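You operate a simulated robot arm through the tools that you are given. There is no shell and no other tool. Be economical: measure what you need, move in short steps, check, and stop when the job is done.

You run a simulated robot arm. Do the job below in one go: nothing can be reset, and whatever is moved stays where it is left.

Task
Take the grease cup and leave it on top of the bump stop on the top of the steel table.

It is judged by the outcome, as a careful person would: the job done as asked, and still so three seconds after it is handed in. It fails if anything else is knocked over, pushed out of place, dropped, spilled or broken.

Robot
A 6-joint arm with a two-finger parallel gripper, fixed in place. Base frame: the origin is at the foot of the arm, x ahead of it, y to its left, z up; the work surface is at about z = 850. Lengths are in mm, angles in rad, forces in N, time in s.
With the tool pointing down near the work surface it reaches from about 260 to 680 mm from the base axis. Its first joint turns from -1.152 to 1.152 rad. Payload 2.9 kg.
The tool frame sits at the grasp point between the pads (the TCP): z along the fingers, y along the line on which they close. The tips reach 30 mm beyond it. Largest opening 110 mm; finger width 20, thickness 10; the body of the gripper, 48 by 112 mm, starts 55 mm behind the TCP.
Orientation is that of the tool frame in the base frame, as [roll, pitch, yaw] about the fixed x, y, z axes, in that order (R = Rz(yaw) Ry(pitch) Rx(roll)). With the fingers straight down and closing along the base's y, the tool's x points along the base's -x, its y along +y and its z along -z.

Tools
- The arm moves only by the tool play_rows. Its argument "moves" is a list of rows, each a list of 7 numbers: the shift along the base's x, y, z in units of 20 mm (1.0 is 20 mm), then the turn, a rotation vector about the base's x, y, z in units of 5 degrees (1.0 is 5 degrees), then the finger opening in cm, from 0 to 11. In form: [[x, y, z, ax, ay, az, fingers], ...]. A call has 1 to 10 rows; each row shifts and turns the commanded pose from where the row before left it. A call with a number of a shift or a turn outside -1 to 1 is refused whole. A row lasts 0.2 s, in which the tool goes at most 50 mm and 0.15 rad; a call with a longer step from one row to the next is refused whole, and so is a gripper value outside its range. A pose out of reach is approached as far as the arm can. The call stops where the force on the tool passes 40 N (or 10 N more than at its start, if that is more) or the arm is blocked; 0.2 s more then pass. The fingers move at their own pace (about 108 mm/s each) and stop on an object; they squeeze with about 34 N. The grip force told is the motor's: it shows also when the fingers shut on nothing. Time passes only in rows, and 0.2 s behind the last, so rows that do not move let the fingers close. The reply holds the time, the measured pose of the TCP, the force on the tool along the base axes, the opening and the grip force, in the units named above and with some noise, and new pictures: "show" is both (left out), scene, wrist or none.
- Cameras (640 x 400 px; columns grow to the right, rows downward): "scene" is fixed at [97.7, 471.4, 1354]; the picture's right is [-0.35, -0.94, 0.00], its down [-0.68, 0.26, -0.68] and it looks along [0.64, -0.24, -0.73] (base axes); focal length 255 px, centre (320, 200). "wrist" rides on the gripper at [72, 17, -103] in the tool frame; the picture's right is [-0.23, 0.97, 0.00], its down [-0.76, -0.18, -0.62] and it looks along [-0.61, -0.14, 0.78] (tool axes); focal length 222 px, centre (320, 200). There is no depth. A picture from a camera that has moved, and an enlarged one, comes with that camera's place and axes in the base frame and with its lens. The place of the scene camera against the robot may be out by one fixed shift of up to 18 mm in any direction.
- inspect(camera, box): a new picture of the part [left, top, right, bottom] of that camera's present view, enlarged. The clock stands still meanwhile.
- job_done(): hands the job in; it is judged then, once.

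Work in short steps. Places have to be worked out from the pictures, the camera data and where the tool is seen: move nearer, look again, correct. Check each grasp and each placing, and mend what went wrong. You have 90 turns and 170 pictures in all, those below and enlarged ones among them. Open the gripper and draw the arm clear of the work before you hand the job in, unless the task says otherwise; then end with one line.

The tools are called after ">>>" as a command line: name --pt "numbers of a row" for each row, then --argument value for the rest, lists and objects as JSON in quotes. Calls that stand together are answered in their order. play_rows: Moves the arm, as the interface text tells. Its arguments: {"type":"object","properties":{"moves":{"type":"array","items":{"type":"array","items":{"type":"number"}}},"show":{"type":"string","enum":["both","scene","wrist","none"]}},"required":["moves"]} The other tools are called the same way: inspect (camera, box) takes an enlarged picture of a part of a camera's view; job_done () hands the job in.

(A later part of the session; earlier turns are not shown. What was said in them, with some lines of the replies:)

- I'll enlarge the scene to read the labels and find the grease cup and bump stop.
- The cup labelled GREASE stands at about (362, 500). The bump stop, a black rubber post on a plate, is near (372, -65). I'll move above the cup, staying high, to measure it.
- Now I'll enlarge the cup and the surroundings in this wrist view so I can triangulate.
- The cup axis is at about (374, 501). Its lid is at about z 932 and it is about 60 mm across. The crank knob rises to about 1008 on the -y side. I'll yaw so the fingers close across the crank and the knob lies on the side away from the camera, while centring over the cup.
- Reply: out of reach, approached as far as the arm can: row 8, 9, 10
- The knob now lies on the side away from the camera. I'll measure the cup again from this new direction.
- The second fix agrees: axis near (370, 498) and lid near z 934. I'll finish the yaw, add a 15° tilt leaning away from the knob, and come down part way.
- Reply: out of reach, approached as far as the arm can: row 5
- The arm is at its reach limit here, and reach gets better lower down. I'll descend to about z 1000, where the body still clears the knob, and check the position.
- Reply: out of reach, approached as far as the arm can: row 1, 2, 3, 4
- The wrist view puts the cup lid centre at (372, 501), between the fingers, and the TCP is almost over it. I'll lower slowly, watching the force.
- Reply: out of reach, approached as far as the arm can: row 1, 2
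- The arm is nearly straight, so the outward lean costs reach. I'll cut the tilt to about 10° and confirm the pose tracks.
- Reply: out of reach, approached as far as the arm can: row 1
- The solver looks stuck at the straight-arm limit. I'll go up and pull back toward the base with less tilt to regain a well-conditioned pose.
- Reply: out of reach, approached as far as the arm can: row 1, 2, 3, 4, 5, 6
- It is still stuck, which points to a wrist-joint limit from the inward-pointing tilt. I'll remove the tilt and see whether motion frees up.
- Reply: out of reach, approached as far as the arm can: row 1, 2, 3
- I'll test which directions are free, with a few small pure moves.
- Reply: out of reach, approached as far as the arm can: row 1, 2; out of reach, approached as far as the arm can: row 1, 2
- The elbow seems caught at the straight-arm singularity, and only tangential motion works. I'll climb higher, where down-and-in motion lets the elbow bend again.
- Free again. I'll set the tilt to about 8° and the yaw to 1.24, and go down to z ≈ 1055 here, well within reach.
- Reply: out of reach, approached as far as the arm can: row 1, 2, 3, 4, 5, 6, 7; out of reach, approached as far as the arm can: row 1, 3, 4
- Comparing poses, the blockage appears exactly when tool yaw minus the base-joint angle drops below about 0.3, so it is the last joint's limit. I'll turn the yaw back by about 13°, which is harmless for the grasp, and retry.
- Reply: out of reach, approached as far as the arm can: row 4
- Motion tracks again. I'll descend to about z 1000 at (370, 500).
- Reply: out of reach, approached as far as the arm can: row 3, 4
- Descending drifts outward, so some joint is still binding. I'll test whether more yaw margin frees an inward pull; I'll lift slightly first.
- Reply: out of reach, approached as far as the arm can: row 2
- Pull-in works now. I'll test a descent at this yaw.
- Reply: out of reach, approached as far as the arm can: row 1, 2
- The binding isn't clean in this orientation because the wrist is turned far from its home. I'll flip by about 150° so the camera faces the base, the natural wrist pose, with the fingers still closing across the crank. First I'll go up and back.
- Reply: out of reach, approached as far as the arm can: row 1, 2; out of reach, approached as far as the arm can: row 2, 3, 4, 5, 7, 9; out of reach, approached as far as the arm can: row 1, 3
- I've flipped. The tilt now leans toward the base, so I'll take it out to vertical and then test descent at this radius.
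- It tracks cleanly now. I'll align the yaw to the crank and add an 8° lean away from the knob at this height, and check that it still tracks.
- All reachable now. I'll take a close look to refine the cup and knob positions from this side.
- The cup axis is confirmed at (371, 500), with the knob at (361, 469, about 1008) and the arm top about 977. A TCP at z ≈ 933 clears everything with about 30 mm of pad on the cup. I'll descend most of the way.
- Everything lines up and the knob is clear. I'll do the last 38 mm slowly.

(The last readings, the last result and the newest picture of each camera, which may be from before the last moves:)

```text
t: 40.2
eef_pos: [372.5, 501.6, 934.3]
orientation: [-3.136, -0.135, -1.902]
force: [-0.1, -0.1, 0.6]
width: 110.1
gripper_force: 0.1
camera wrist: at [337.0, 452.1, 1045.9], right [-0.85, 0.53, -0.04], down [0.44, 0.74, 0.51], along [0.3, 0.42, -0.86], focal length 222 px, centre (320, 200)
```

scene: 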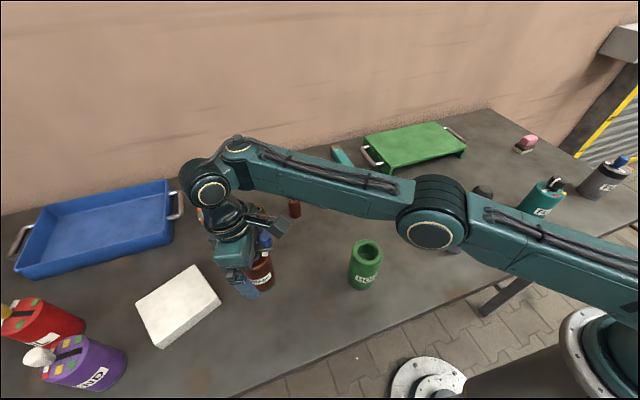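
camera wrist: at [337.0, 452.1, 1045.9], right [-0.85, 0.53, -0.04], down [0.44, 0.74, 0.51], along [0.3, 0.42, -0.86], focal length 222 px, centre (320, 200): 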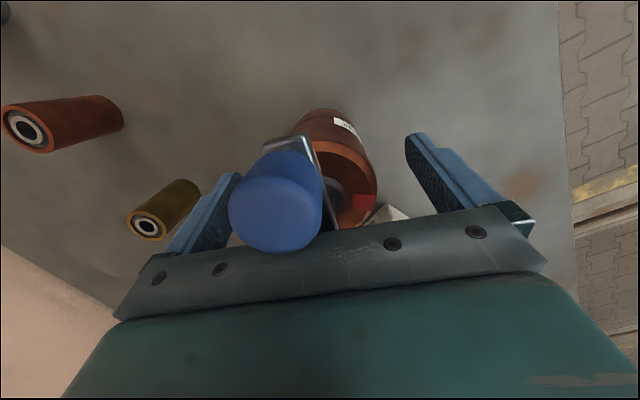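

In position with no contact. I'll close the fingers.

>>> play_rows --pt "0 0 0 0 0 0 7" --pt "0 0 0 0 0 0 6" --pt "0 0 0 0 0 0 5" --pt "0 0 0 0 0 0 5" --pt "0 0 0 0 0 0 5" --show "both"

```text
t: 41.4
eef_pos: [372.8, 500.5, 934.9]
orientation: [-3.136, -0.136, -1.901]
force: [-0.4, 0.7, 1.7]
width: 57.0
gripper_force: 33.8
camera wrist: at [336.9, 452.2, 1046.1], right [-0.85, 0.53, -0.04], down [0.44, 0.74, 0.51], along [0.3, 0.42, -0.86], focal length 222 px, centre (320, 200)
```

scene: 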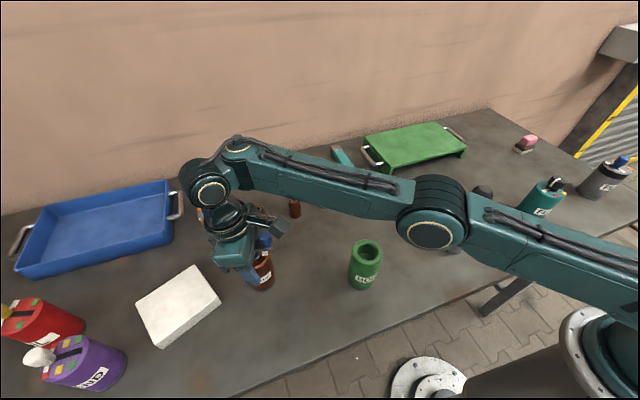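
wrist: 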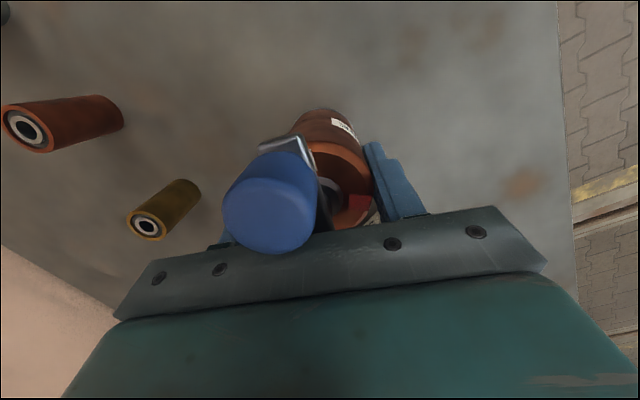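

Gripped at 57 mm with full force. I'll lift straight up a little and verify that the cup comes along.

>>> play_rows --pt "0 0 0.3 0 0 0 5" --pt "0 0 0.6 0 0 0 5" --pt "0 0 0.8 0 0 0 5" --pt "0 0 0.8 0 0 0 5" --pt "0 0 0.8 0 0 0 5" --pt "0 0 0 0 0 0 5" --show "both"

```text
t: 42.8
eef_pos: [372.7, 500.6, 1000.0]
orientation: [-3.135, -0.136, -1.903]
force: [-1.1, 0.4, -1.9]
width: 56.8
gripper_force: 34.0
camera wrist: at [337.2, 452.0, 1112.1], right [-0.85, 0.53, -0.04], down [0.44, 0.74, 0.51], along [0.3, 0.42, -0.86], focal length 222 px, centre (320, 200)
```

scene: 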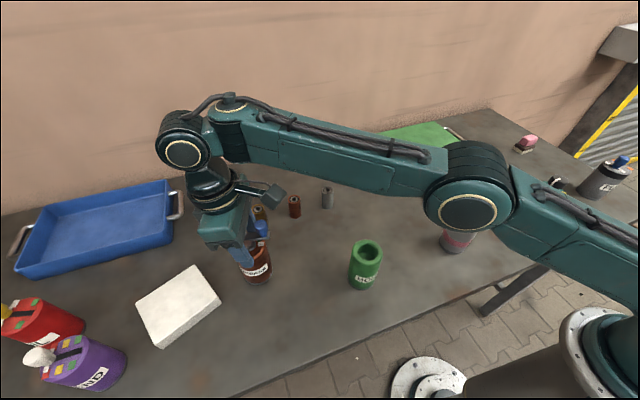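
wrist: 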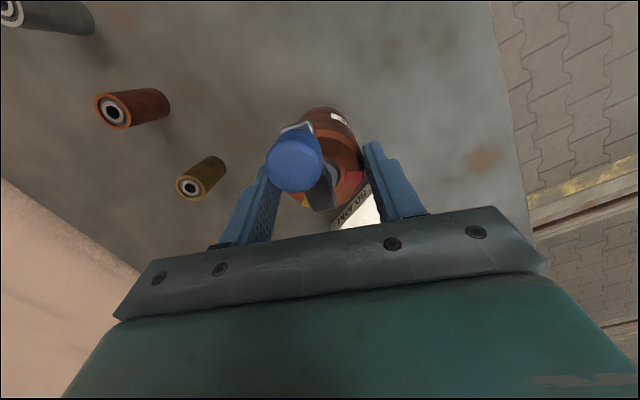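

The wrist view shows the cup sitting lower relative to the gripper than at closing. It may have slipped, so I'll inspect.

>>> inspect --camera "wrist" --box '[200, 90, 440, 250]'

>>> inspect --camera "scene" --box '[190, 190, 310, 300]'

```text
2.50 times, centred on (320, 170) of wrist
camera zoom: at [337.2, 452.0, 1112.1], right [-0.85, 0.53, -0.04], down [0.44, 0.74, 0.51], along [0.3, 0.42, -0.86], focal length 555 px, centre (320, 275)
```

zoom: 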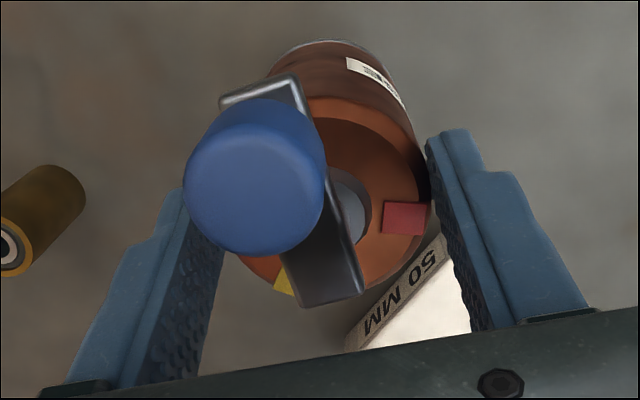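

```text
3.64 times, centred on (250, 245) of scene
camera zoom: at [97.8, 471.4, 1353.9], right [-0.35, -0.94, 0.0], down [-0.68, 0.26, -0.68], along [0.64, -0.24, -0.73], focal length 926 px, centre (574, 36)
```

zoom: 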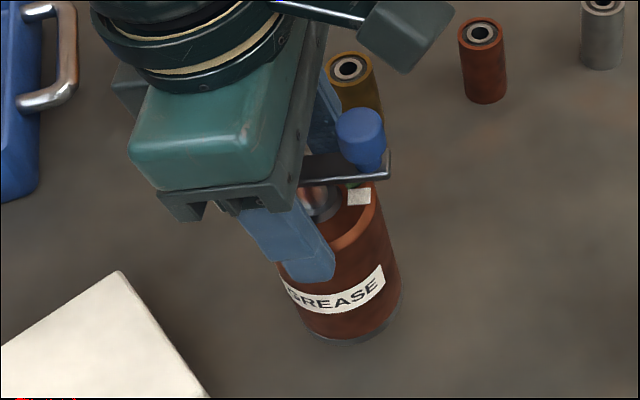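

The cup is off the table but held only near its rim. I'll wait a moment to see whether it is still slipping.

>>> play_rows --pt "0 0 0 0 0 0 5" --pt "0 0 0 0 0 0 5" --show "wrist"

>>> inspect --camera "scene" --box '[190, 190, 310, 300]'

```text
t: 43.4
eef_pos: [372.3, 501.6, 999.9]
orientation: [-3.136, -0.136, -1.903]
force: [-0.4, 0.2, -1.1]
width: 56.7
gripper_force: 34.0
camera wrist: at [337.3, 452.0, 1111.9], right [-0.85, 0.53, -0.04], down [0.44, 0.74, 0.51], along [0.3, 0.42, -0.86], focal length 222 px, centre (320, 200)
```

wrist: 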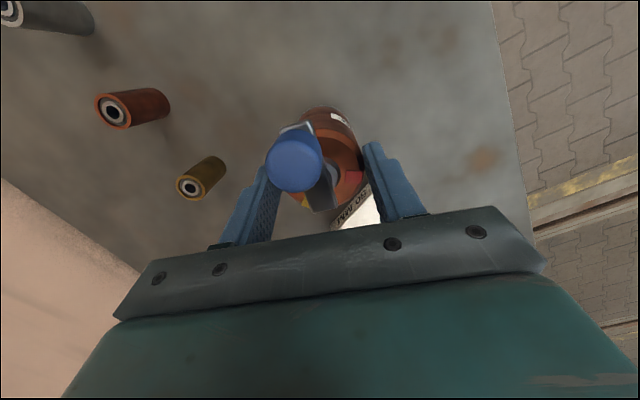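

```text
3.64 times, centred on (250, 245) of scene
camera zoom: at [97.8, 471.4, 1353.9], right [-0.35, -0.94, 0.0], down [-0.68, 0.26, -0.68], along [0.64, -0.24, -0.73], focal length 926 px, centre (574, 36)
```

zoom: 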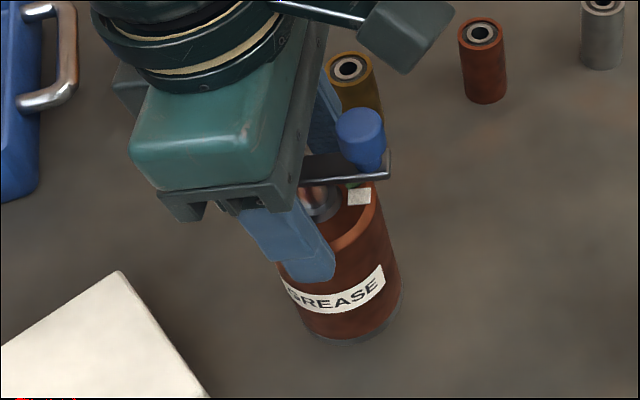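

It is stable but the hold is shallow. I'll set it back down gently at the same spot and regrasp deeper, then lift more slowly.

>>> play_rows --pt "0 0 -0.4 0 0 0 5" --pt "0 0 -0.4 0 0 0 5" --pt "0 0 -0.2 0 0 0 5" --pt "0 0 -0.2 0 0 0 5" --pt "0 0 0 0 0 0 5" --show "both"

```text
t: 44.6
eef_pos: [372.3, 501.8, 975.8]
orientation: [-3.135, -0.137, -1.903]
force: [0.2, 0.2, -1.7]
width: 56.8
gripper_force: 34.6
camera wrist: at [336.6, 452.5, 1087.4], right [-0.85, 0.53, -0.04], down [0.44, 0.74, 0.51], along [0.3, 0.42, -0.86], focal length 222 px, centre (320, 200)
```

scene: 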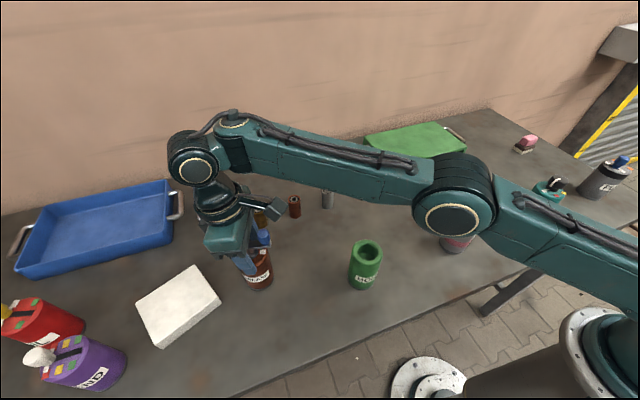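
wrist: 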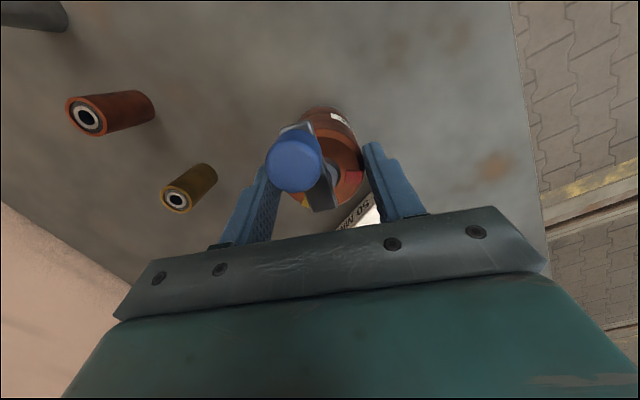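

The cup moves with the gripper, so it was lifted. I'll lower the last few mm until contact shows.

>>> play_rows --pt "0 0 -0.1 0 0 0 5" --pt "0 0 -0.1 0 0 0 5" --pt "0 0 0 0 0 0 5" --show "none"

>>> play_rows --pt "0 0 -0.1 0 0 0 5" --pt "0 0 0 0 0 0 5" --show "none"

>>> play_rows --pt "0 0 -0.1 0 0 0 5" --pt "0 0 0 0 0 0 5" --show "wrist"

```text
t: 45.4
eef_pos: [372.0, 503.3, 971.2]
orientation: [-3.135, -0.136, -1.902]
force: [0.1, 0.9, -1.1]
width: 56.9
gripper_force: 33.7
```

```text
t: 46.0
eef_pos: [371.9, 502.2, 970.1]
orientation: [-3.138, -0.134, -1.904]
force: [-2.3, -1.4, 7.8]
width: 56.6
gripper_force: 33.6
```

```text
t: 46.6
eef_pos: [372.6, 502.4, 969.1]
orientation: [-3.136, -0.132, -1.902]
force: [-0.1, -2.6, 21.9]
width: 56.6
gripper_force: 33.8
camera wrist: at [336.4, 452.2, 1080.9], right [-0.85, 0.53, -0.04], down [0.44, 0.74, 0.52], along [0.3, 0.42, -0.85], focal length 222 px, centre (320, 200)
```

wrist: 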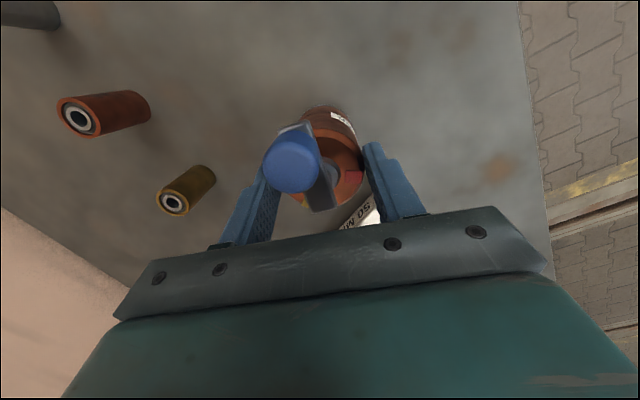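

Contact is at TCP z ≈ 970, so the cup is back on the table. I'll relieve the force, open, go down to z ≈ 931, and close again.

>>> play_rows --pt "0 0 0.08 0 0 0 5" --pt "0 0 0 0 0 0 7" --pt "0 0 0 0 0 0 8" --pt "0 0 -0.5 0 0 0 8" --pt "0 0 -0.5 0 0 0 8" --pt "0 0 -0.5 0 0 0 8" --pt "0 0 -0.4 0 0 0 8" --pt "0 0 0 0 0 0 8" --show "both"

```text
t: 48.4
eef_pos: [371.8, 502.3, 931.5]
orientation: [-3.136, -0.136, -1.902]
force: [-0.4, 0.1, -0.4]
width: 79.9
gripper_force: 0.1
camera wrist: at [337.1, 453.1, 1042.9], right [-0.85, 0.53, -0.04], down [0.44, 0.74, 0.51], along [0.3, 0.42, -0.86], focal length 222 px, centre (320, 200)
```

scene: 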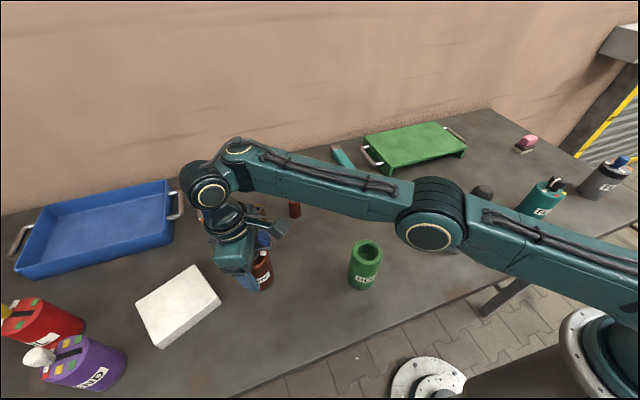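
wrist: 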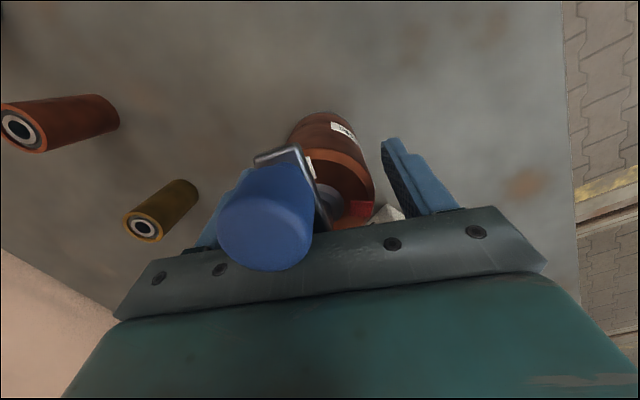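

Clear. I'll close and let the grip settle, then lift only 2 mm per row.

>>> play_rows --pt "0 0 0 0 0 0 6" --pt "0 0 0 0 0 0 4" --pt "0 0 0 0 0 0 3" --pt "0 0 0 0 0 0 3" --pt "0 0 0 0 0 0 3" --pt "0 0 0.1 0 0 0 3" --pt "0 0 0.1 0 0 0 3" --pt "0 0 0.1 0 0 0 3" --pt "0 0 0.1 0 0 0 3" --pt "0 0 0.1 0 0 0 3" --show "wrist"

```text
t: 50.6
eef_pos: [371.2, 501.9, 942.2]
orientation: [-3.136, -0.136, -1.902]
force: [-0.4, -0.2, -1.3]
width: 57.0
gripper_force: 33.9
camera wrist: at [336.5, 452.7, 1053.0], right [-0.85, 0.53, -0.04], down [0.44, 0.74, 0.51], along [0.3, 0.42, -0.86], focal length 222 px, centre (320, 200)
```

wrist: 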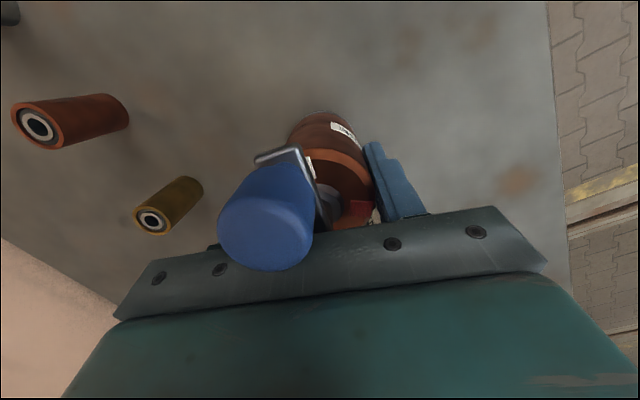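

The cup now rises with the gripper without slipping. I'll continue upward at a moderate speed.

>>> play_rows --pt "0 0 0.2 0 0 0 3" --pt "0 0 0.3 0 0 0 3" --pt "0 0 0.3 0 0 0 3" --pt "0 0 0.3 0 0 0 3" --pt "0 0 0.3 0 0 0 3" --pt "0 0 0.3 0 0 0 3" --pt "0 0 0.3 0 0 0 3" --pt "0 0 0.3 0 0 0 3" --pt "0 0 0.3 0 0 0 3" --pt "0 0 0.3 0 0 0 3" --show "wrist"

```text
t: 52.8
eef_pos: [373.6, 502.7, 999.3]
orientation: [-3.137, -0.136, -1.902]
force: [0.1, 0.4, -1.7]
width: 56.9
gripper_force: 34.5
camera wrist: at [336.4, 453.1, 1110.7], right [-0.85, 0.53, -0.04], down [0.44, 0.74, 0.51], along [0.3, 0.42, -0.86], focal length 222 px, centre (320, 200)
```

wrist: 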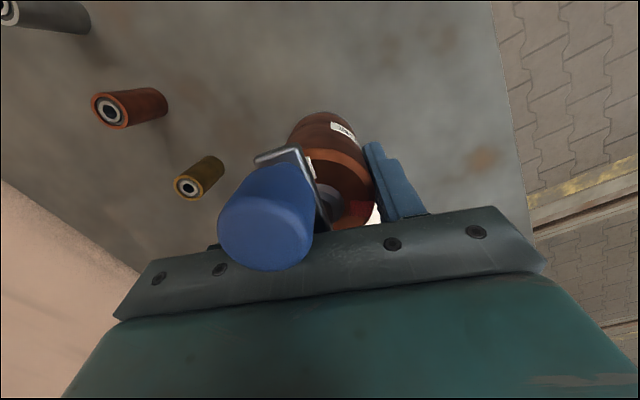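

The cup is held firmly. I'll raise further and start toward the bump stop with gentle ramps, turning the yaw back toward the home orientation.

>>> play_rows --pt "0 -0.2 0.3 0 0 0 3" --pt "0 -0.4 0.4 0 0 0 3" --pt "0 -0.5 0.5 0 0 -0.3 3" --pt "0 -0.6 0.5 0 0 -0.6 3" --pt "0 -0.6 0.5 0 0 -0.8 3" --pt "0 -0.6 0.5 0 0 -0.8 3" --pt "0 -0.6 0.5 0 0 -0.8 3" --pt "0 -0.6 0.4 0 0 -0.8 3" --pt "0 -0.6 0.3 0 0 -0.8 3" --pt "0 -0.6 0.2 0 0 -0.8 3" --show "wrist"

```text
t: 55.0
eef_pos: [372.2, 396.4, 1081.6]
orientation: [-3.136, -0.136, -2.402]
force: [0.5, -0.1, -1.1]
width: 57.0
gripper_force: 33.8
camera wrist: at [318.2, 370.3, 1193.7], right [-0.49, 0.87, -0.04], down [0.74, 0.44, 0.51], along [0.46, 0.23, -0.86], focal length 222 px, centre (320, 200)
```

wrist: 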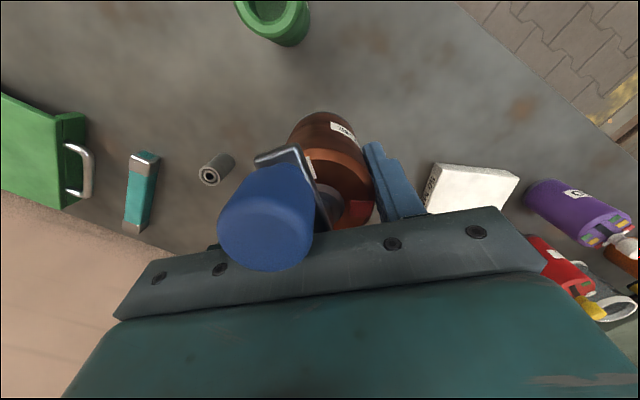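

The hold is unchanged. I'll continue along −y at this height and finish the yaw.

>>> play_rows --pt "0 -0.7 0 0 0 -0.9 3" --pt "0 -0.8 0 0 0 -0.9 3" --pt "0 -0.8 0 0 0 -0.9 3" --pt "0 -0.8 0 0 0 -0.9 3" --pt "0 -0.8 0 0 0 -0.9 3" --pt "0 -0.8 0 0 0 -0.9 3" --pt "0 -0.8 0 0 0 -0.9 3" --pt "0 -0.8 0 0 0 -0.9 3" --pt "0 -0.8 0 0 0 -0.6 3" --pt "0 -0.8 0 0 0 0 3" --show "none"

>>> play_rows --pt "0 -0.8 0 0 0 0 3" --pt "0 -0.8 0 0 0 0 3" --pt "0 -0.8 0 0 0 0 3" --pt "0 -0.7 0 0 0 0 3" --pt "0 -0.6 0 0 0 0 3" --pt "0 -0.5 0 0 0 0 3" --pt "0 -0.3 0 0 0 0 3" --pt "0 -0.1 0 0 0 0 3" --pt "0 0 0 0 0 0 3" --show "both"

```text
t: 57.2
eef_pos: [408.3, 265.7, 1126.8]
orientation: [-3.135, -0.14, -3.081]
force: [-0.4, 0.5, -2.0]
width: 56.9
gripper_force: 34.2
out of reach, approached as far as the arm can: row 3, 4, 5, 6, 7, 8, 9, 10
```

```text
t: 59.2
eef_pos: [424.0, 181.6, 1145.4]
orientation: [-3.135, -0.139, -3.08]
force: [0.0, -0.2, -0.2]
width: 56.8
gripper_force: 34.3
out of reach, approached as far as the arm can: row 1, 2, 3, 4, 5, 7
camera wrist: at [365.8, 195.7, 1257.3], right [0.16, 0.99, -0.04], down [0.85, -0.12, 0.51], along [0.5, -0.12, -0.86], focal length 222 px, centre (320, 200)
```

scene: 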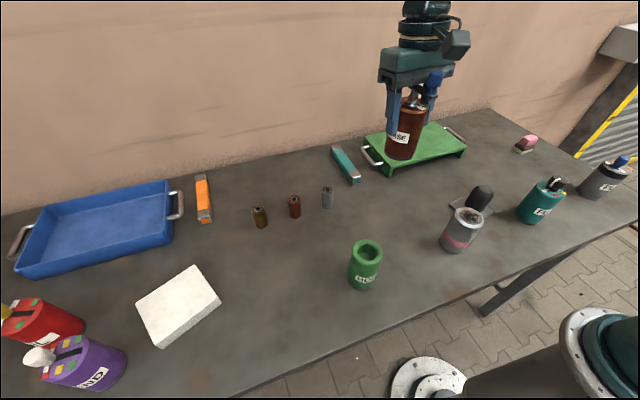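
wrist: 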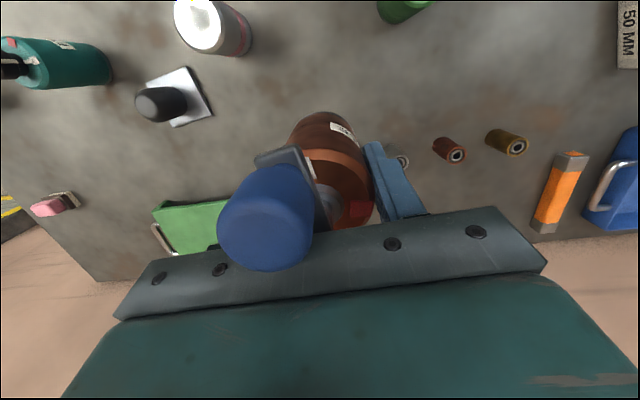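

The outward lean is limited at small radius, so I'll turn it sideways later. From here the bump stop is plainly visible in the wrist view, so I'll measure it first.

>>> inspect --camera "wrist" --box '[125, 55, 225, 135]'

>>> inspect --camera "scene" --box '[435, 175, 515, 255]'

```text
5.00 times, centred on (175, 95) of wrist
camera zoom: at [365.8, 195.7, 1257.3], right [0.16, 0.99, -0.04], down [0.85, -0.12, 0.51], along [0.5, -0.12, -0.86], focal length 1111 px, centre (1045, 725)
```

zoom: 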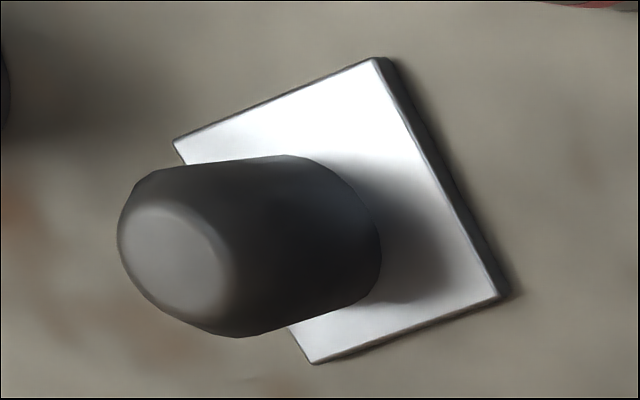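

```text
5.00 times, centred on (475, 215) of scene
camera zoom: at [97.8, 471.4, 1353.9], right [-0.35, -0.94, 0.0], down [-0.68, 0.26, -0.68], along [0.64, -0.24, -0.73], focal length 1273 px, centre (-455, 125)
```

zoom: 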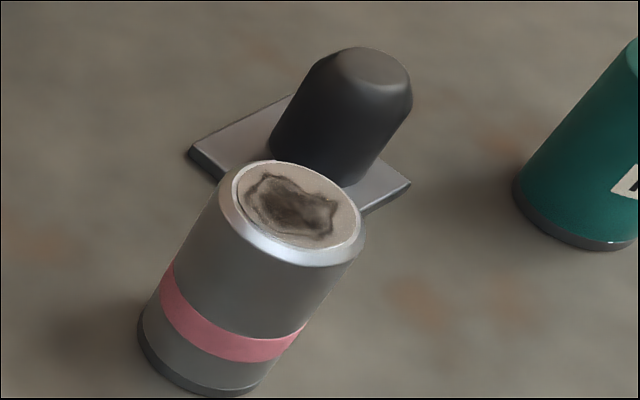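

The bump stop axis is near (370, -66) with a flat top about 30 mm wide at z ≈ 928. Next I'll rotate the tool about the vertical so the lean points sideways (yaw → π/2). The cup stays upright.

>>> play_rows --pt "0 0 0 0 0 -0.5 3" --pt "0 0 0 0 0 -0.9 3" --pt "0 0 0 0 0 -1 3" --pt "0 0 0 0 0 -1 3" --pt "0 0 0 0 0 -1 3" --pt "0 0 0 0 0 -1 3" --pt "0 0 0 0 0 -1 3" --pt "0 0 0 0 0 -1 3" --pt "0 0 0 0 0 -1 3" --pt "0 0 0 0 0 -1 3" --show "none"

>>> play_rows --pt "0 0 0 0 0 -1 3" --pt "0 0 0 0 0 -1 3" --pt "0 0 0 0 0 -1 3" --pt "0 0 0 0 0 -1 3" --pt "0 0 0 0 0 -1 3" --pt "0 0 0 0 0 -1 3" --pt "0 0 0 0 0 -1 3" --pt "0 0 0 0 0 -1 3" --pt "0 0 0 0 0 -0.7 3" --pt "0 0 0 0 0 0 3" --show "both"

```text
t: 61.4
eef_pos: [433.8, 185.3, 1160.4]
orientation: [-3.134, -0.138, 2.381]
force: [-0.1, -0.6, -1.2]
width: 56.7
gripper_force: 33.6
out of reach, approached as far as the arm can: row 4, 6, 8, 9, 10
```

```text
t: 63.6
eef_pos: [436.9, 189.4, 1166.7]
orientation: [-3.135, -0.136, 1.619]
force: [-0.3, 0.0, -1.8]
width: 56.8
gripper_force: 34.1
out of reach, approached as far as the arm can: row 2
camera wrist: at [450.8, 246.7, 1278.2], right [0.98, -0.17, -0.04], down [-0.13, -0.85, 0.51], along [-0.12, -0.5, -0.86], focal length 222 px, centre (320, 200)
```

scene: 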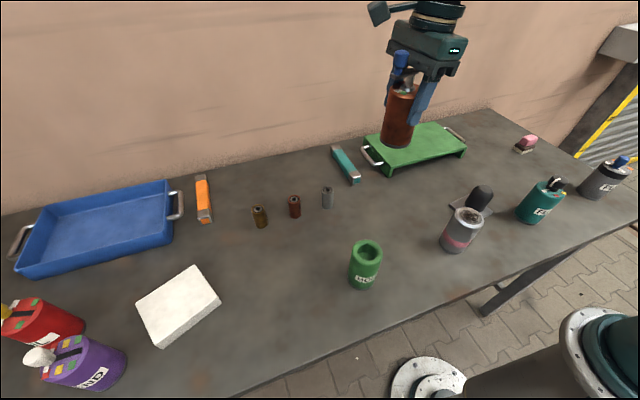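
wrist: 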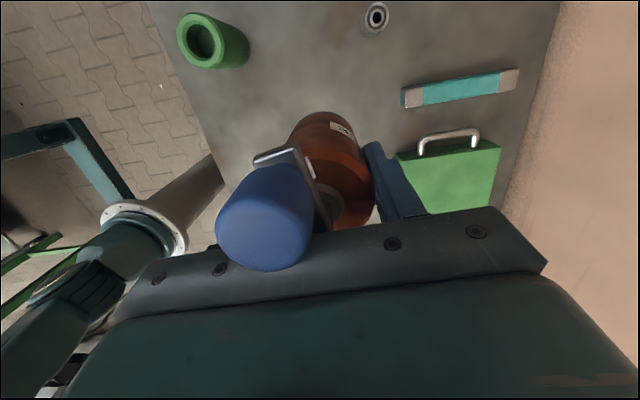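

Free and still firmly held. I'll go past the bump stop on its far side, staying high, so the wrist camera can look back at it beside the cup.

>>> play_rows --pt "0 -0.4 0 0 0 0 3" --pt "0.2 -0.7 -0.2 0 0 0 3" --pt "0.2 -0.8 -0.3 0 0 0 3" --pt "0.2 -0.8 -0.3 0 0 0 3" --pt "0.2 -0.8 -0.3 0 0 0 3" --pt "0.2 -0.8 -0.3 0 0 0 3" --pt "0.2 -0.8 -0.3 0 0 0 3" --pt "0.2 -0.8 -0.3 0 0 0 3" --pt "0.2 -0.8 -0.3 0 0 0 3" --pt "0.2 -0.8 -0.3 0 0 0 3" --show "none"

>>> play_rows --pt "0 -0.8 -0.3 0 0 0 3" --pt "0 -0.8 -0.3 0 0 0 3" --pt "0 -0.8 -0.3 0 0 0 3" --pt "0 -0.8 -0.3 0 0 0 3" --pt "0 -0.8 0 0 0 0 3" --pt "0 -0.8 0 0 0 0 3" --pt "0 -0.6 0 0 0 0 3" --pt "0 -0.5 0 0 0 0 3" --pt "0 -0.2 0 0 0 0 3" --pt "0 0 0 0 0 0 3" --show "both"

```text
t: 65.8
eef_pos: [472.6, 39.0, 1115.3]
orientation: [-3.137, -0.137, 1.622]
force: [0.2, 0.4, -1.7]
width: 56.9
gripper_force: 33.9
```

```text
t: 68.0
eef_pos: [471.8, -84.7, 1092.2]
orientation: [-3.137, -0.138, 1.623]
force: [0.2, 0.2, -0.8]
width: 56.8
gripper_force: 34.3
camera wrist: at [486.5, -26.1, 1203.4], right [0.98, -0.17, -0.04], down [-0.13, -0.85, 0.51], along [-0.12, -0.5, -0.86], focal length 222 px, centre (320, 200)
```

scene: 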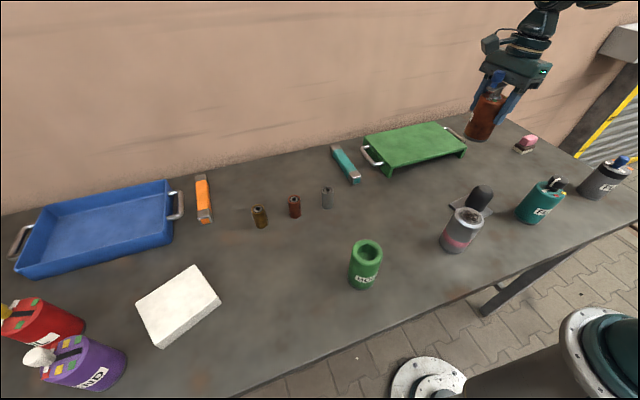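
wrist: 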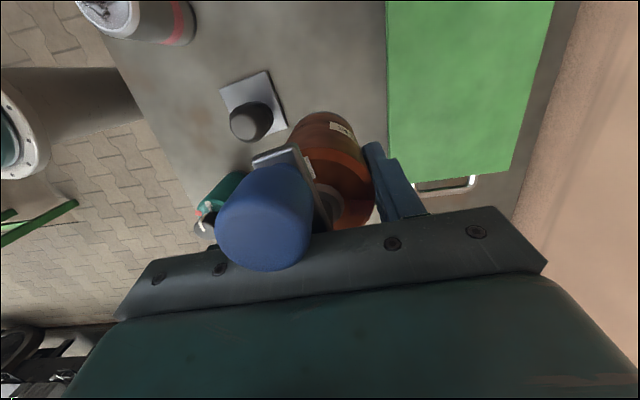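

The bump stop is clearly visible beside the cup; I'll enlarge it for a precise fix.

>>> inspect --camera "wrist" --box '[205, 60, 305, 160]'

>>> inspect --camera "wrist" --box '[200, 90, 440, 290]'

>>> inspect --camera "scene" --box '[440, 60, 560, 160]'

```text
4.00 times, centred on (255, 110) of wrist
camera zoom: at [486.5, -26.1, 1203.4], right [0.98, -0.17, -0.04], down [-0.13, -0.85, 0.51], along [-0.12, -0.5, -0.86], focal length 888 px, centre (580, 560)
```

zoom: 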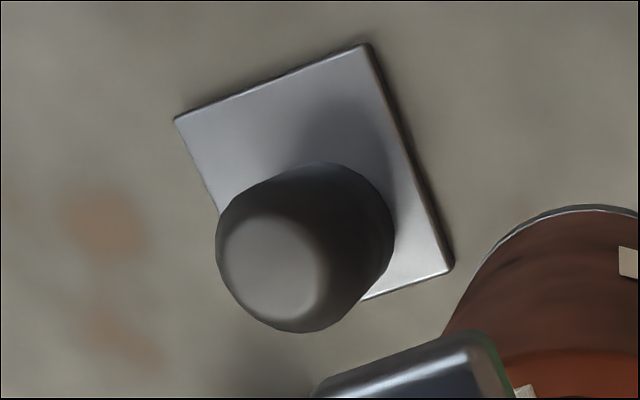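

```text
2.00 times, centred on (320, 190) of wrist
camera zoom: at [486.5, -26.1, 1203.4], right [0.98, -0.17, -0.04], down [-0.13, -0.85, 0.51], along [-0.12, -0.5, -0.86], focal length 444 px, centre (320, 220)
```

zoom: 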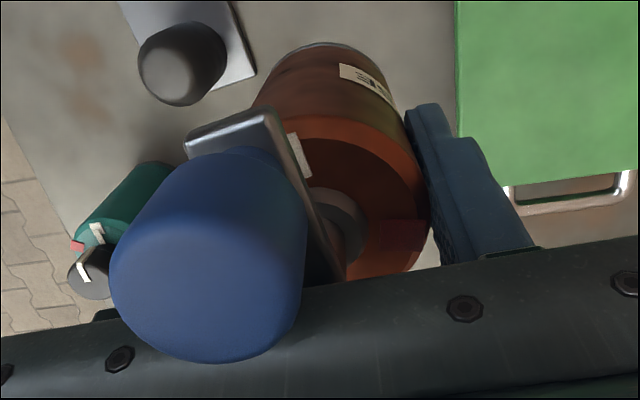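

```text
4.00 times, centred on (500, 110) of scene
camera zoom: at [97.8, 471.4, 1354.0], right [-0.35, -0.94, 0.0], down [-0.68, 0.26, -0.68], along [0.64, -0.24, -0.73], focal length 1019 px, centre (-400, 560)
```

zoom: 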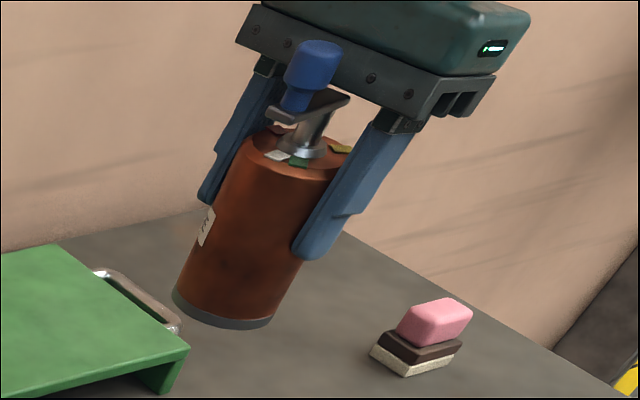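

The fixes agree: post top centre ≈ (371, -73), z ≈ 920. The post stands slightly off-centre on its plate, and its flat top is about 33 mm. The cup axis is about 1.6 mm on the +y side of the TCP and its bottom is about 82 mm below it. I'll move above it at z ≈ 1040.

>>> play_rows --pt "-0.3 0 0 0 0 0 3" --pt "-0.6 0.1 -0.1 0 0 0 3" --pt "-0.7 0.1 -0.3 0 0 0 3" --pt "-0.7 0.1 -0.4 0 0 0 3" --pt "-0.7 0.1 -0.5 0 0 0 3" --pt "-0.7 0.1 -0.5 0 0 0 3" --pt "-0.7 0.1 -0.4 0 0 0 3" --pt "-0.5 0 -0.3 0 0 0 3" --pt "-0.1 0 0 0 0 0 3" --pt "0 0 0 0 0 0 3" --show "both"

```text
t: 70.2
eef_pos: [371.8, -71.3, 1041.0]
orientation: [-3.135, -0.137, 1.622]
force: [0.5, 0.3, -1.1]
width: 57.0
gripper_force: 33.5
camera wrist: at [387.0, -13.7, 1152.6], right [0.98, -0.17, -0.04], down [-0.13, -0.85, 0.51], along [-0.12, -0.5, -0.86], focal length 222 px, centre (320, 200)
```

scene: 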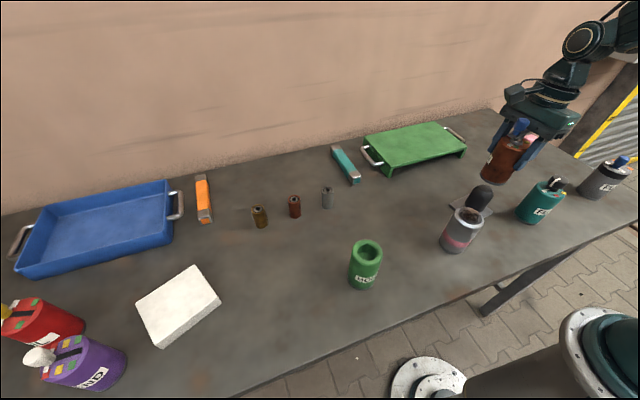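
wrist: 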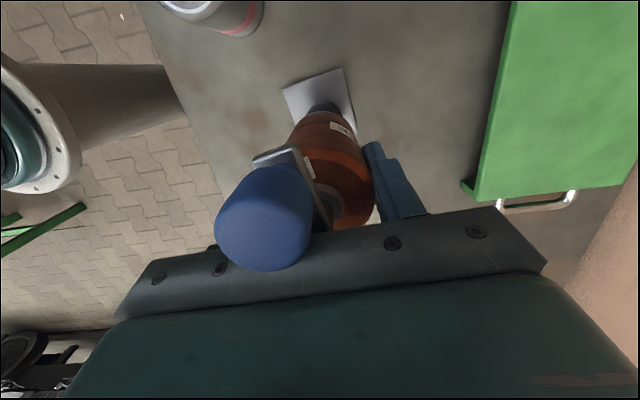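

Next I'll compare cup and post in both views, enlarged.

>>> inspect --camera "scene" --box '[450, 110, 560, 220]'

>>> inspect --camera "wrist" --box '[270, 60, 390, 180]'

```text
3.64 times, centred on (505, 165) of scene
camera zoom: at [97.8, 471.4, 1354.0], right [-0.35, -0.94, 0.0], down [-0.68, 0.26, -0.68], along [0.64, -0.24, -0.73], focal length 926 px, centre (-353, 327)
```

zoom: 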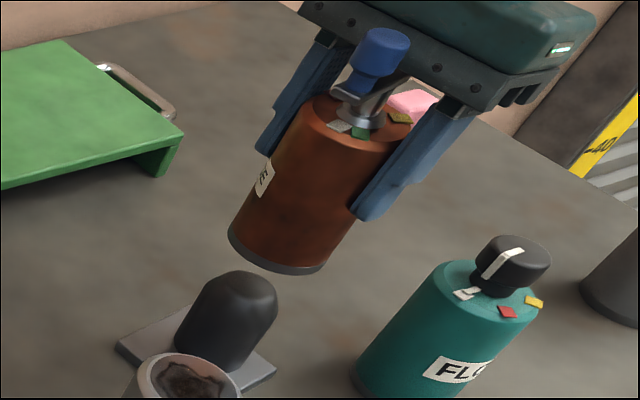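

```text
3.33 times, centred on (330, 120) of wrist
camera zoom: at [387.0, -13.7, 1152.6], right [0.98, -0.17, -0.04], down [-0.13, -0.85, 0.51], along [-0.12, -0.5, -0.86], focal length 740 px, centre (287, 467)
```

zoom: 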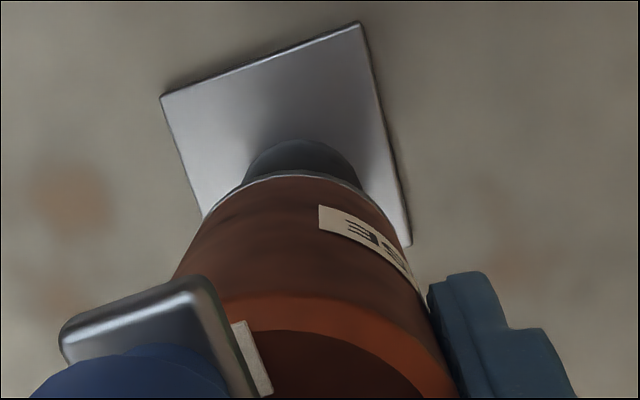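

The alignment is within a couple of mm. I'll shift 2 mm in −y and come down to just above the post.

>>> play_rows --pt "0 -0.1 -0.3 0 0 0 3" --pt "0 0 -0.4 0 0 0 3" --pt "0 0 -0.4 0 0 0 3" --pt "0 0 -0.3 0 0 0 3" --pt "0 0 0 0 0 0 3" --show "wrist"

>>> inspect --camera "scene" --box '[450, 130, 550, 230]'

```text
t: 71.4
eef_pos: [372.9, -74.4, 1011.8]
orientation: [-3.136, -0.136, 1.625]
force: [0.1, 0.2, -1.4]
width: 56.7
gripper_force: 33.8
camera wrist: at [387.5, -15.9, 1124.0], right [0.98, -0.17, -0.04], down [-0.13, -0.85, 0.51], along [-0.12, -0.5, -0.86], focal length 222 px, centre (320, 200)
```

wrist: 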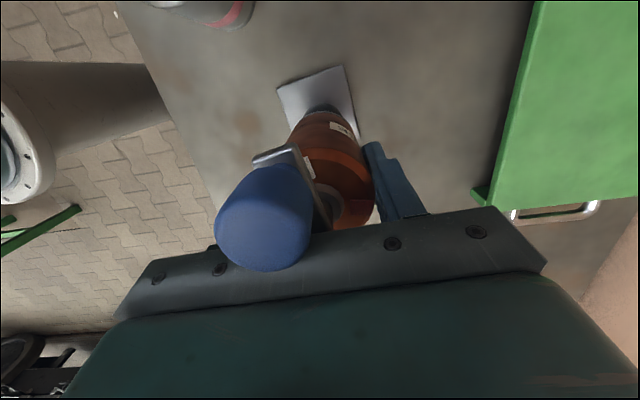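

```text
4.00 times, centred on (500, 180) of scene
camera zoom: at [97.8, 471.4, 1354.0], right [-0.35, -0.94, 0.0], down [-0.68, 0.26, -0.68], along [0.64, -0.24, -0.73], focal length 1019 px, centre (-400, 280)
```

zoom: 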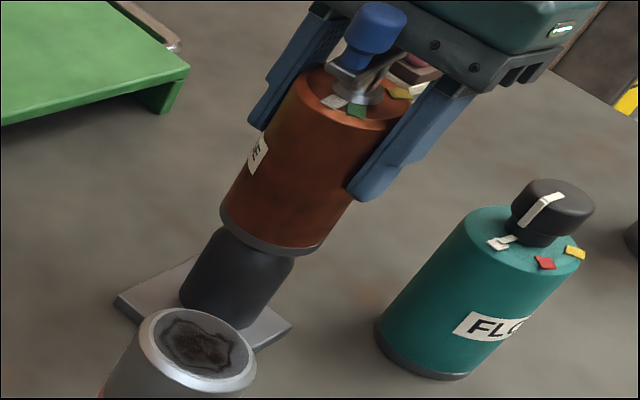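

The axes line up in both views. I'll lower in 2 mm steps until contact.

>>> play_rows --pt "0 0 -0.15 0 0 0 3" --pt "0 0 -0.15 0 0 0 3" --pt "0 0 0 0 0 0 3" --show "none"

>>> play_rows --pt "0 0 -0.1 0 0 0 3" --pt "0 0 0 0 0 0 3" --show "none"

```text
t: 72.2
eef_pos: [373.6, -74.0, 1007.0]
orientation: [-3.137, -0.136, 1.623]
force: [-1.5, 0.2, -1.4]
width: 56.8
gripper_force: 34.0
```

```text
t: 72.8
eef_pos: [373.4, -73.9, 1005.9]
orientation: [-3.14, -0.138, 1.627]
force: [-6.1, 2.1, 24.1]
width: 56.9
gripper_force: 33.9
```

Contact at z ≈ 1006. The TCP reads about 2 mm to +x of the post, so I'll lift 2 mm, correct it, touch down again lightly and look.

>>> play_rows --pt "0 0 0.15 0 0 0 3" --pt "-0.1 0 0 0 0 0 3" --pt "0 0 0 0 0 0 3" --pt "0 0 -0.1 0 0 0 3" --pt "0 0 0 0 0 0 3" --show "wrist"

>>> inspect --camera "scene" --box '[450, 130, 550, 230]'

>>> inspect --camera "wrist" --box '[270, 60, 390, 180]'

```text
t: 74.0
eef_pos: [371.1, -74.2, 1006.7]
orientation: [-3.137, -0.136, 1.623]
force: [-4.4, -0.8, 12.5]
width: 57.0
gripper_force: 34.0
camera wrist: at [385.3, -16.3, 1117.9], right [0.98, -0.17, -0.03], down [-0.13, -0.85, 0.51], along [-0.12, -0.5, -0.86], focal length 222 px, centre (320, 200)
```

wrist: 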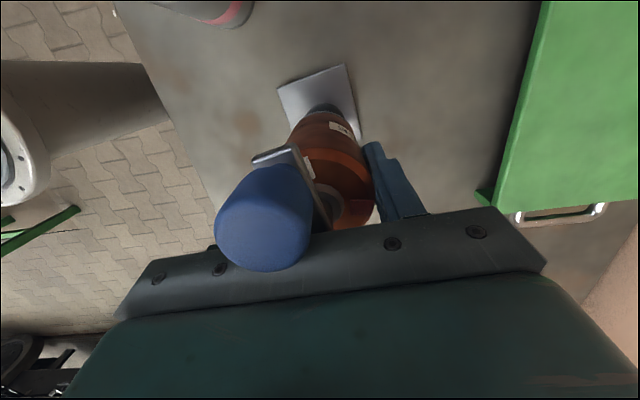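

```text
4.00 times, centred on (500, 180) of scene
camera zoom: at [97.5, 471.4, 1354.0], right [-0.35, -0.94, 0.0], down [-0.68, 0.26, -0.68], along [0.64, -0.24, -0.73], focal length 1019 px, centre (-400, 280)
```

zoom: 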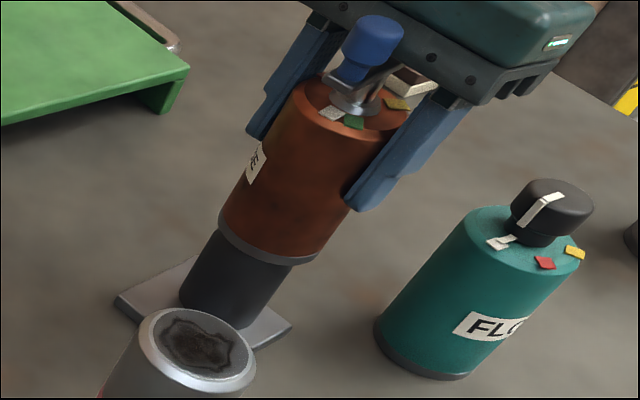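

```text
3.33 times, centred on (330, 120) of wrist
camera zoom: at [385.3, -16.3, 1117.9], right [0.98, -0.17, -0.03], down [-0.13, -0.85, 0.51], along [-0.12, -0.5, -0.86], focal length 740 px, centre (287, 467)
```

zoom: 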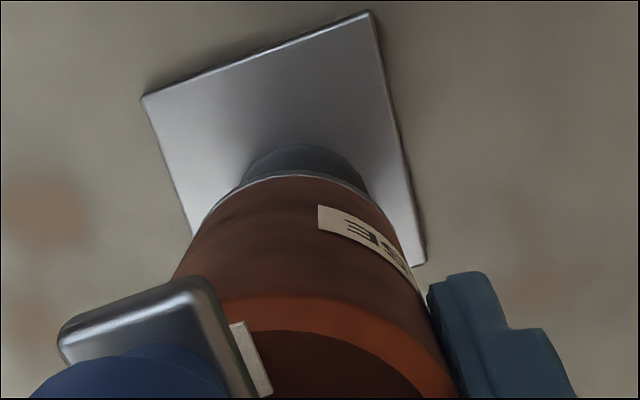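

The cup looks centred and seated on the post. I'll ease the force slightly and open the fingers just off the cup.

>>> play_rows --pt "0 0 0.03 0 0 0 5.6" --pt "0 0 0 0 0 0 5.8" --pt "0 0 0 0 0 0 6.1" --pt "0 0 0 0 0 0 6.4" --pt "0 0 0 0 0 0 6.8" --show "both"

>>> inspect --camera "scene" --box '[450, 130, 550, 230]'

```text
t: 75.2
eef_pos: [370.1, -74.2, 1006.1]
orientation: [-3.138, -0.137, 1.623]
force: [0.0, -0.2, -0.9]
width: 68.2
gripper_force: 0.1
camera wrist: at [385.4, -15.8, 1117.7], right [0.98, -0.17, -0.04], down [-0.13, -0.85, 0.51], along [-0.12, -0.5, -0.86], focal length 222 px, centre (320, 200)
```

scene: 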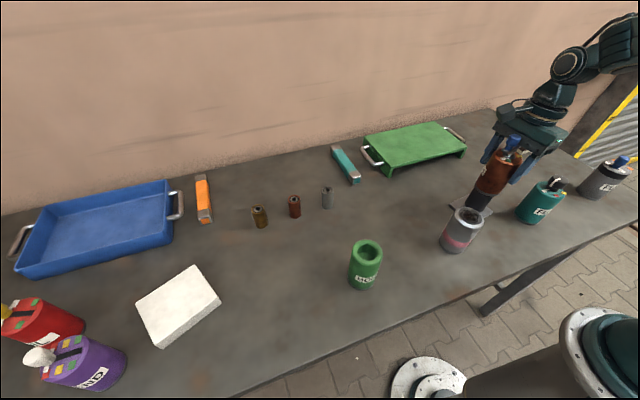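
wrist: 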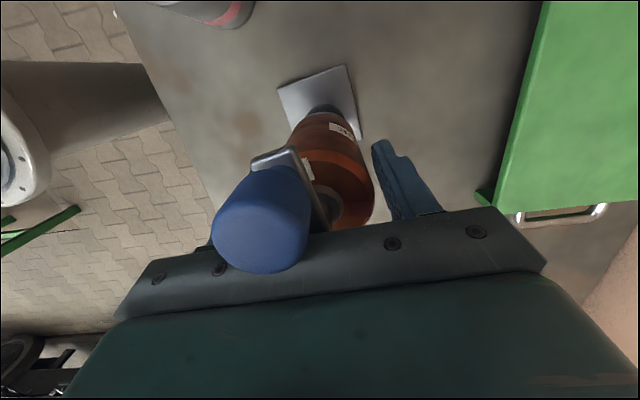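

```text
4.00 times, centred on (500, 180) of scene
camera zoom: at [97.7, 471.4, 1354.0], right [-0.35, -0.94, 0.0], down [-0.68, 0.26, -0.68], along [0.64, -0.24, -0.73], focal length 1019 px, centre (-400, 280)
```

zoom: 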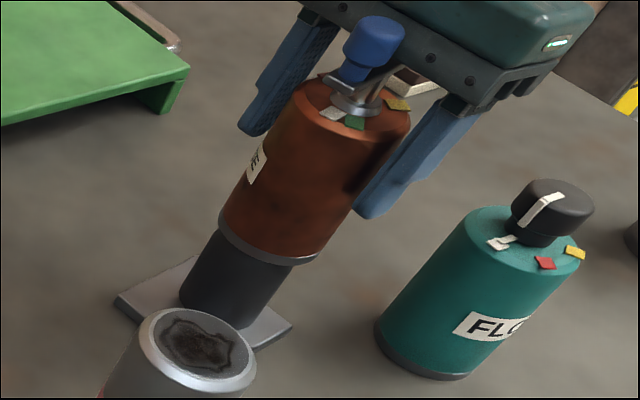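

The cup stands freely on the post. I'll open wider and withdraw straight up.

>>> play_rows --pt "0 0 0 0 0 0 8" --pt "0 0 0 0 0 0 9" --pt "0 0 0.2 0 0 0 9" --pt "0 0 0.4 0 0 0 9" --pt "0 0 0.6 0 0 0 9" --pt "0 0 0.8 0 0 0 9" --pt "0 0 0.8 0 0 0 9" --pt "0 0 0.8 0 0 0 9" --pt "0 0 0.8 0 0 0 9" --pt "0 0 0 0 0 0 9" --show "both"

```text
t: 77.4
eef_pos: [369.4, -71.9, 1096.3]
orientation: [-3.136, -0.136, 1.623]
force: [-0.7, 0.5, -0.2]
width: 90.0
gripper_force: 0.1
camera wrist: at [384.9, -14.5, 1206.7], right [0.98, -0.17, -0.04], down [-0.13, -0.85, 0.51], along [-0.12, -0.5, -0.86], focal length 222 px, centre (320, 200)
```

scene: 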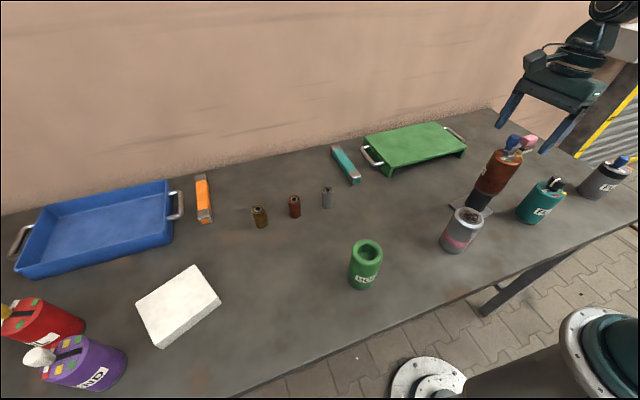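
wrist: 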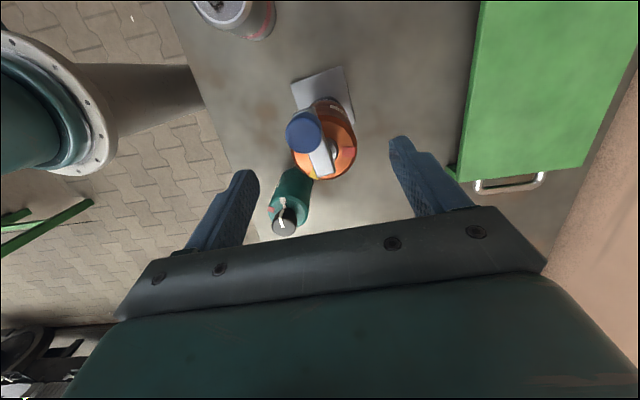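

It stands undisturbed. I'll raise further so the tips clear the knob, move outward, and then check again.

>>> play_rows --pt "0 0 0.8 0 0 0 9" --pt "0 0 1 0 0 0 9" --pt "0 0 1 0 0 0 9" --pt "0 0 0.5 0 0 0 9" --pt "0.8 0 0 0 0 0 9" --pt "0.8 0 0 0 0 0 9" --pt "0.8 0 0 0 0 0 9" --pt "0.8 0 0 0 0 0 9" --pt "0.8 0 0 0 0 0 9" --pt "0 0 0 0 0 0 9" --show "both"

>>> inspect --camera "scene" --box '[440, 120, 560, 260]'

```text
t: 79.6
eef_pos: [451.2, -73.3, 1161.6]
orientation: [-3.137, -0.136, 1.623]
force: [0.0, -1.0, 0.2]
width: 89.9
gripper_force: 0.0
camera wrist: at [464.3, -14.4, 1271.5], right [0.98, -0.17, -0.04], down [-0.13, -0.85, 0.51], along [-0.12, -0.5, -0.86], focal length 222 px, centre (320, 200)
```

scene: 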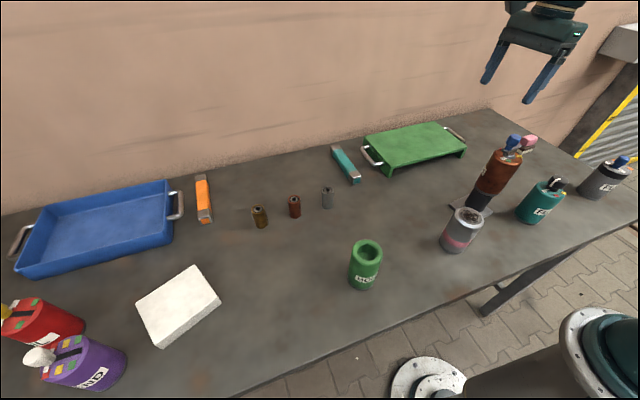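
wrist: 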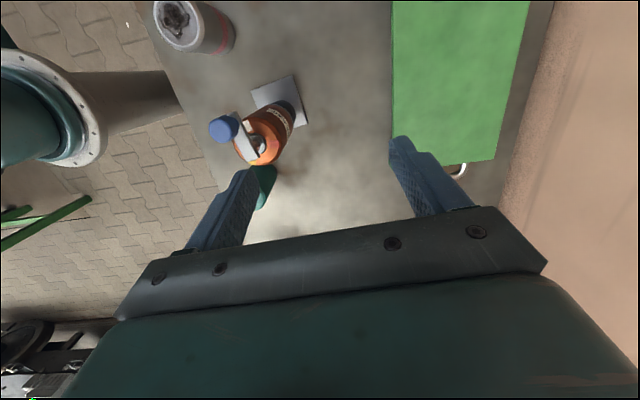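

```text
2.86 times, centred on (500, 190) of scene
camera zoom: at [97.8, 471.4, 1354.0], right [-0.35, -0.94, 0.0], down [-0.68, 0.26, -0.68], along [0.64, -0.24, -0.73], focal length 728 px, centre (-194, 229)
```

zoom: 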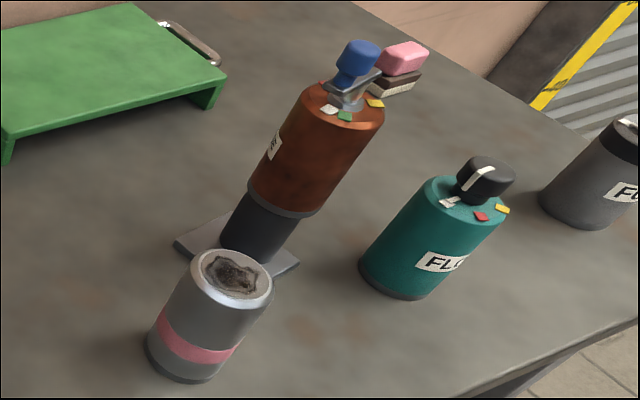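

The cup stands upright and steady on the bump stop, nothing else has moved, and the arm is clear with the gripper open. I'll hand the job in.

>>> job_done

```text
The job is handed in.
```

The grease cup is standing upright on top of the bump stop; the gripper is open, the arm is drawn clear, and nothing else was moved.
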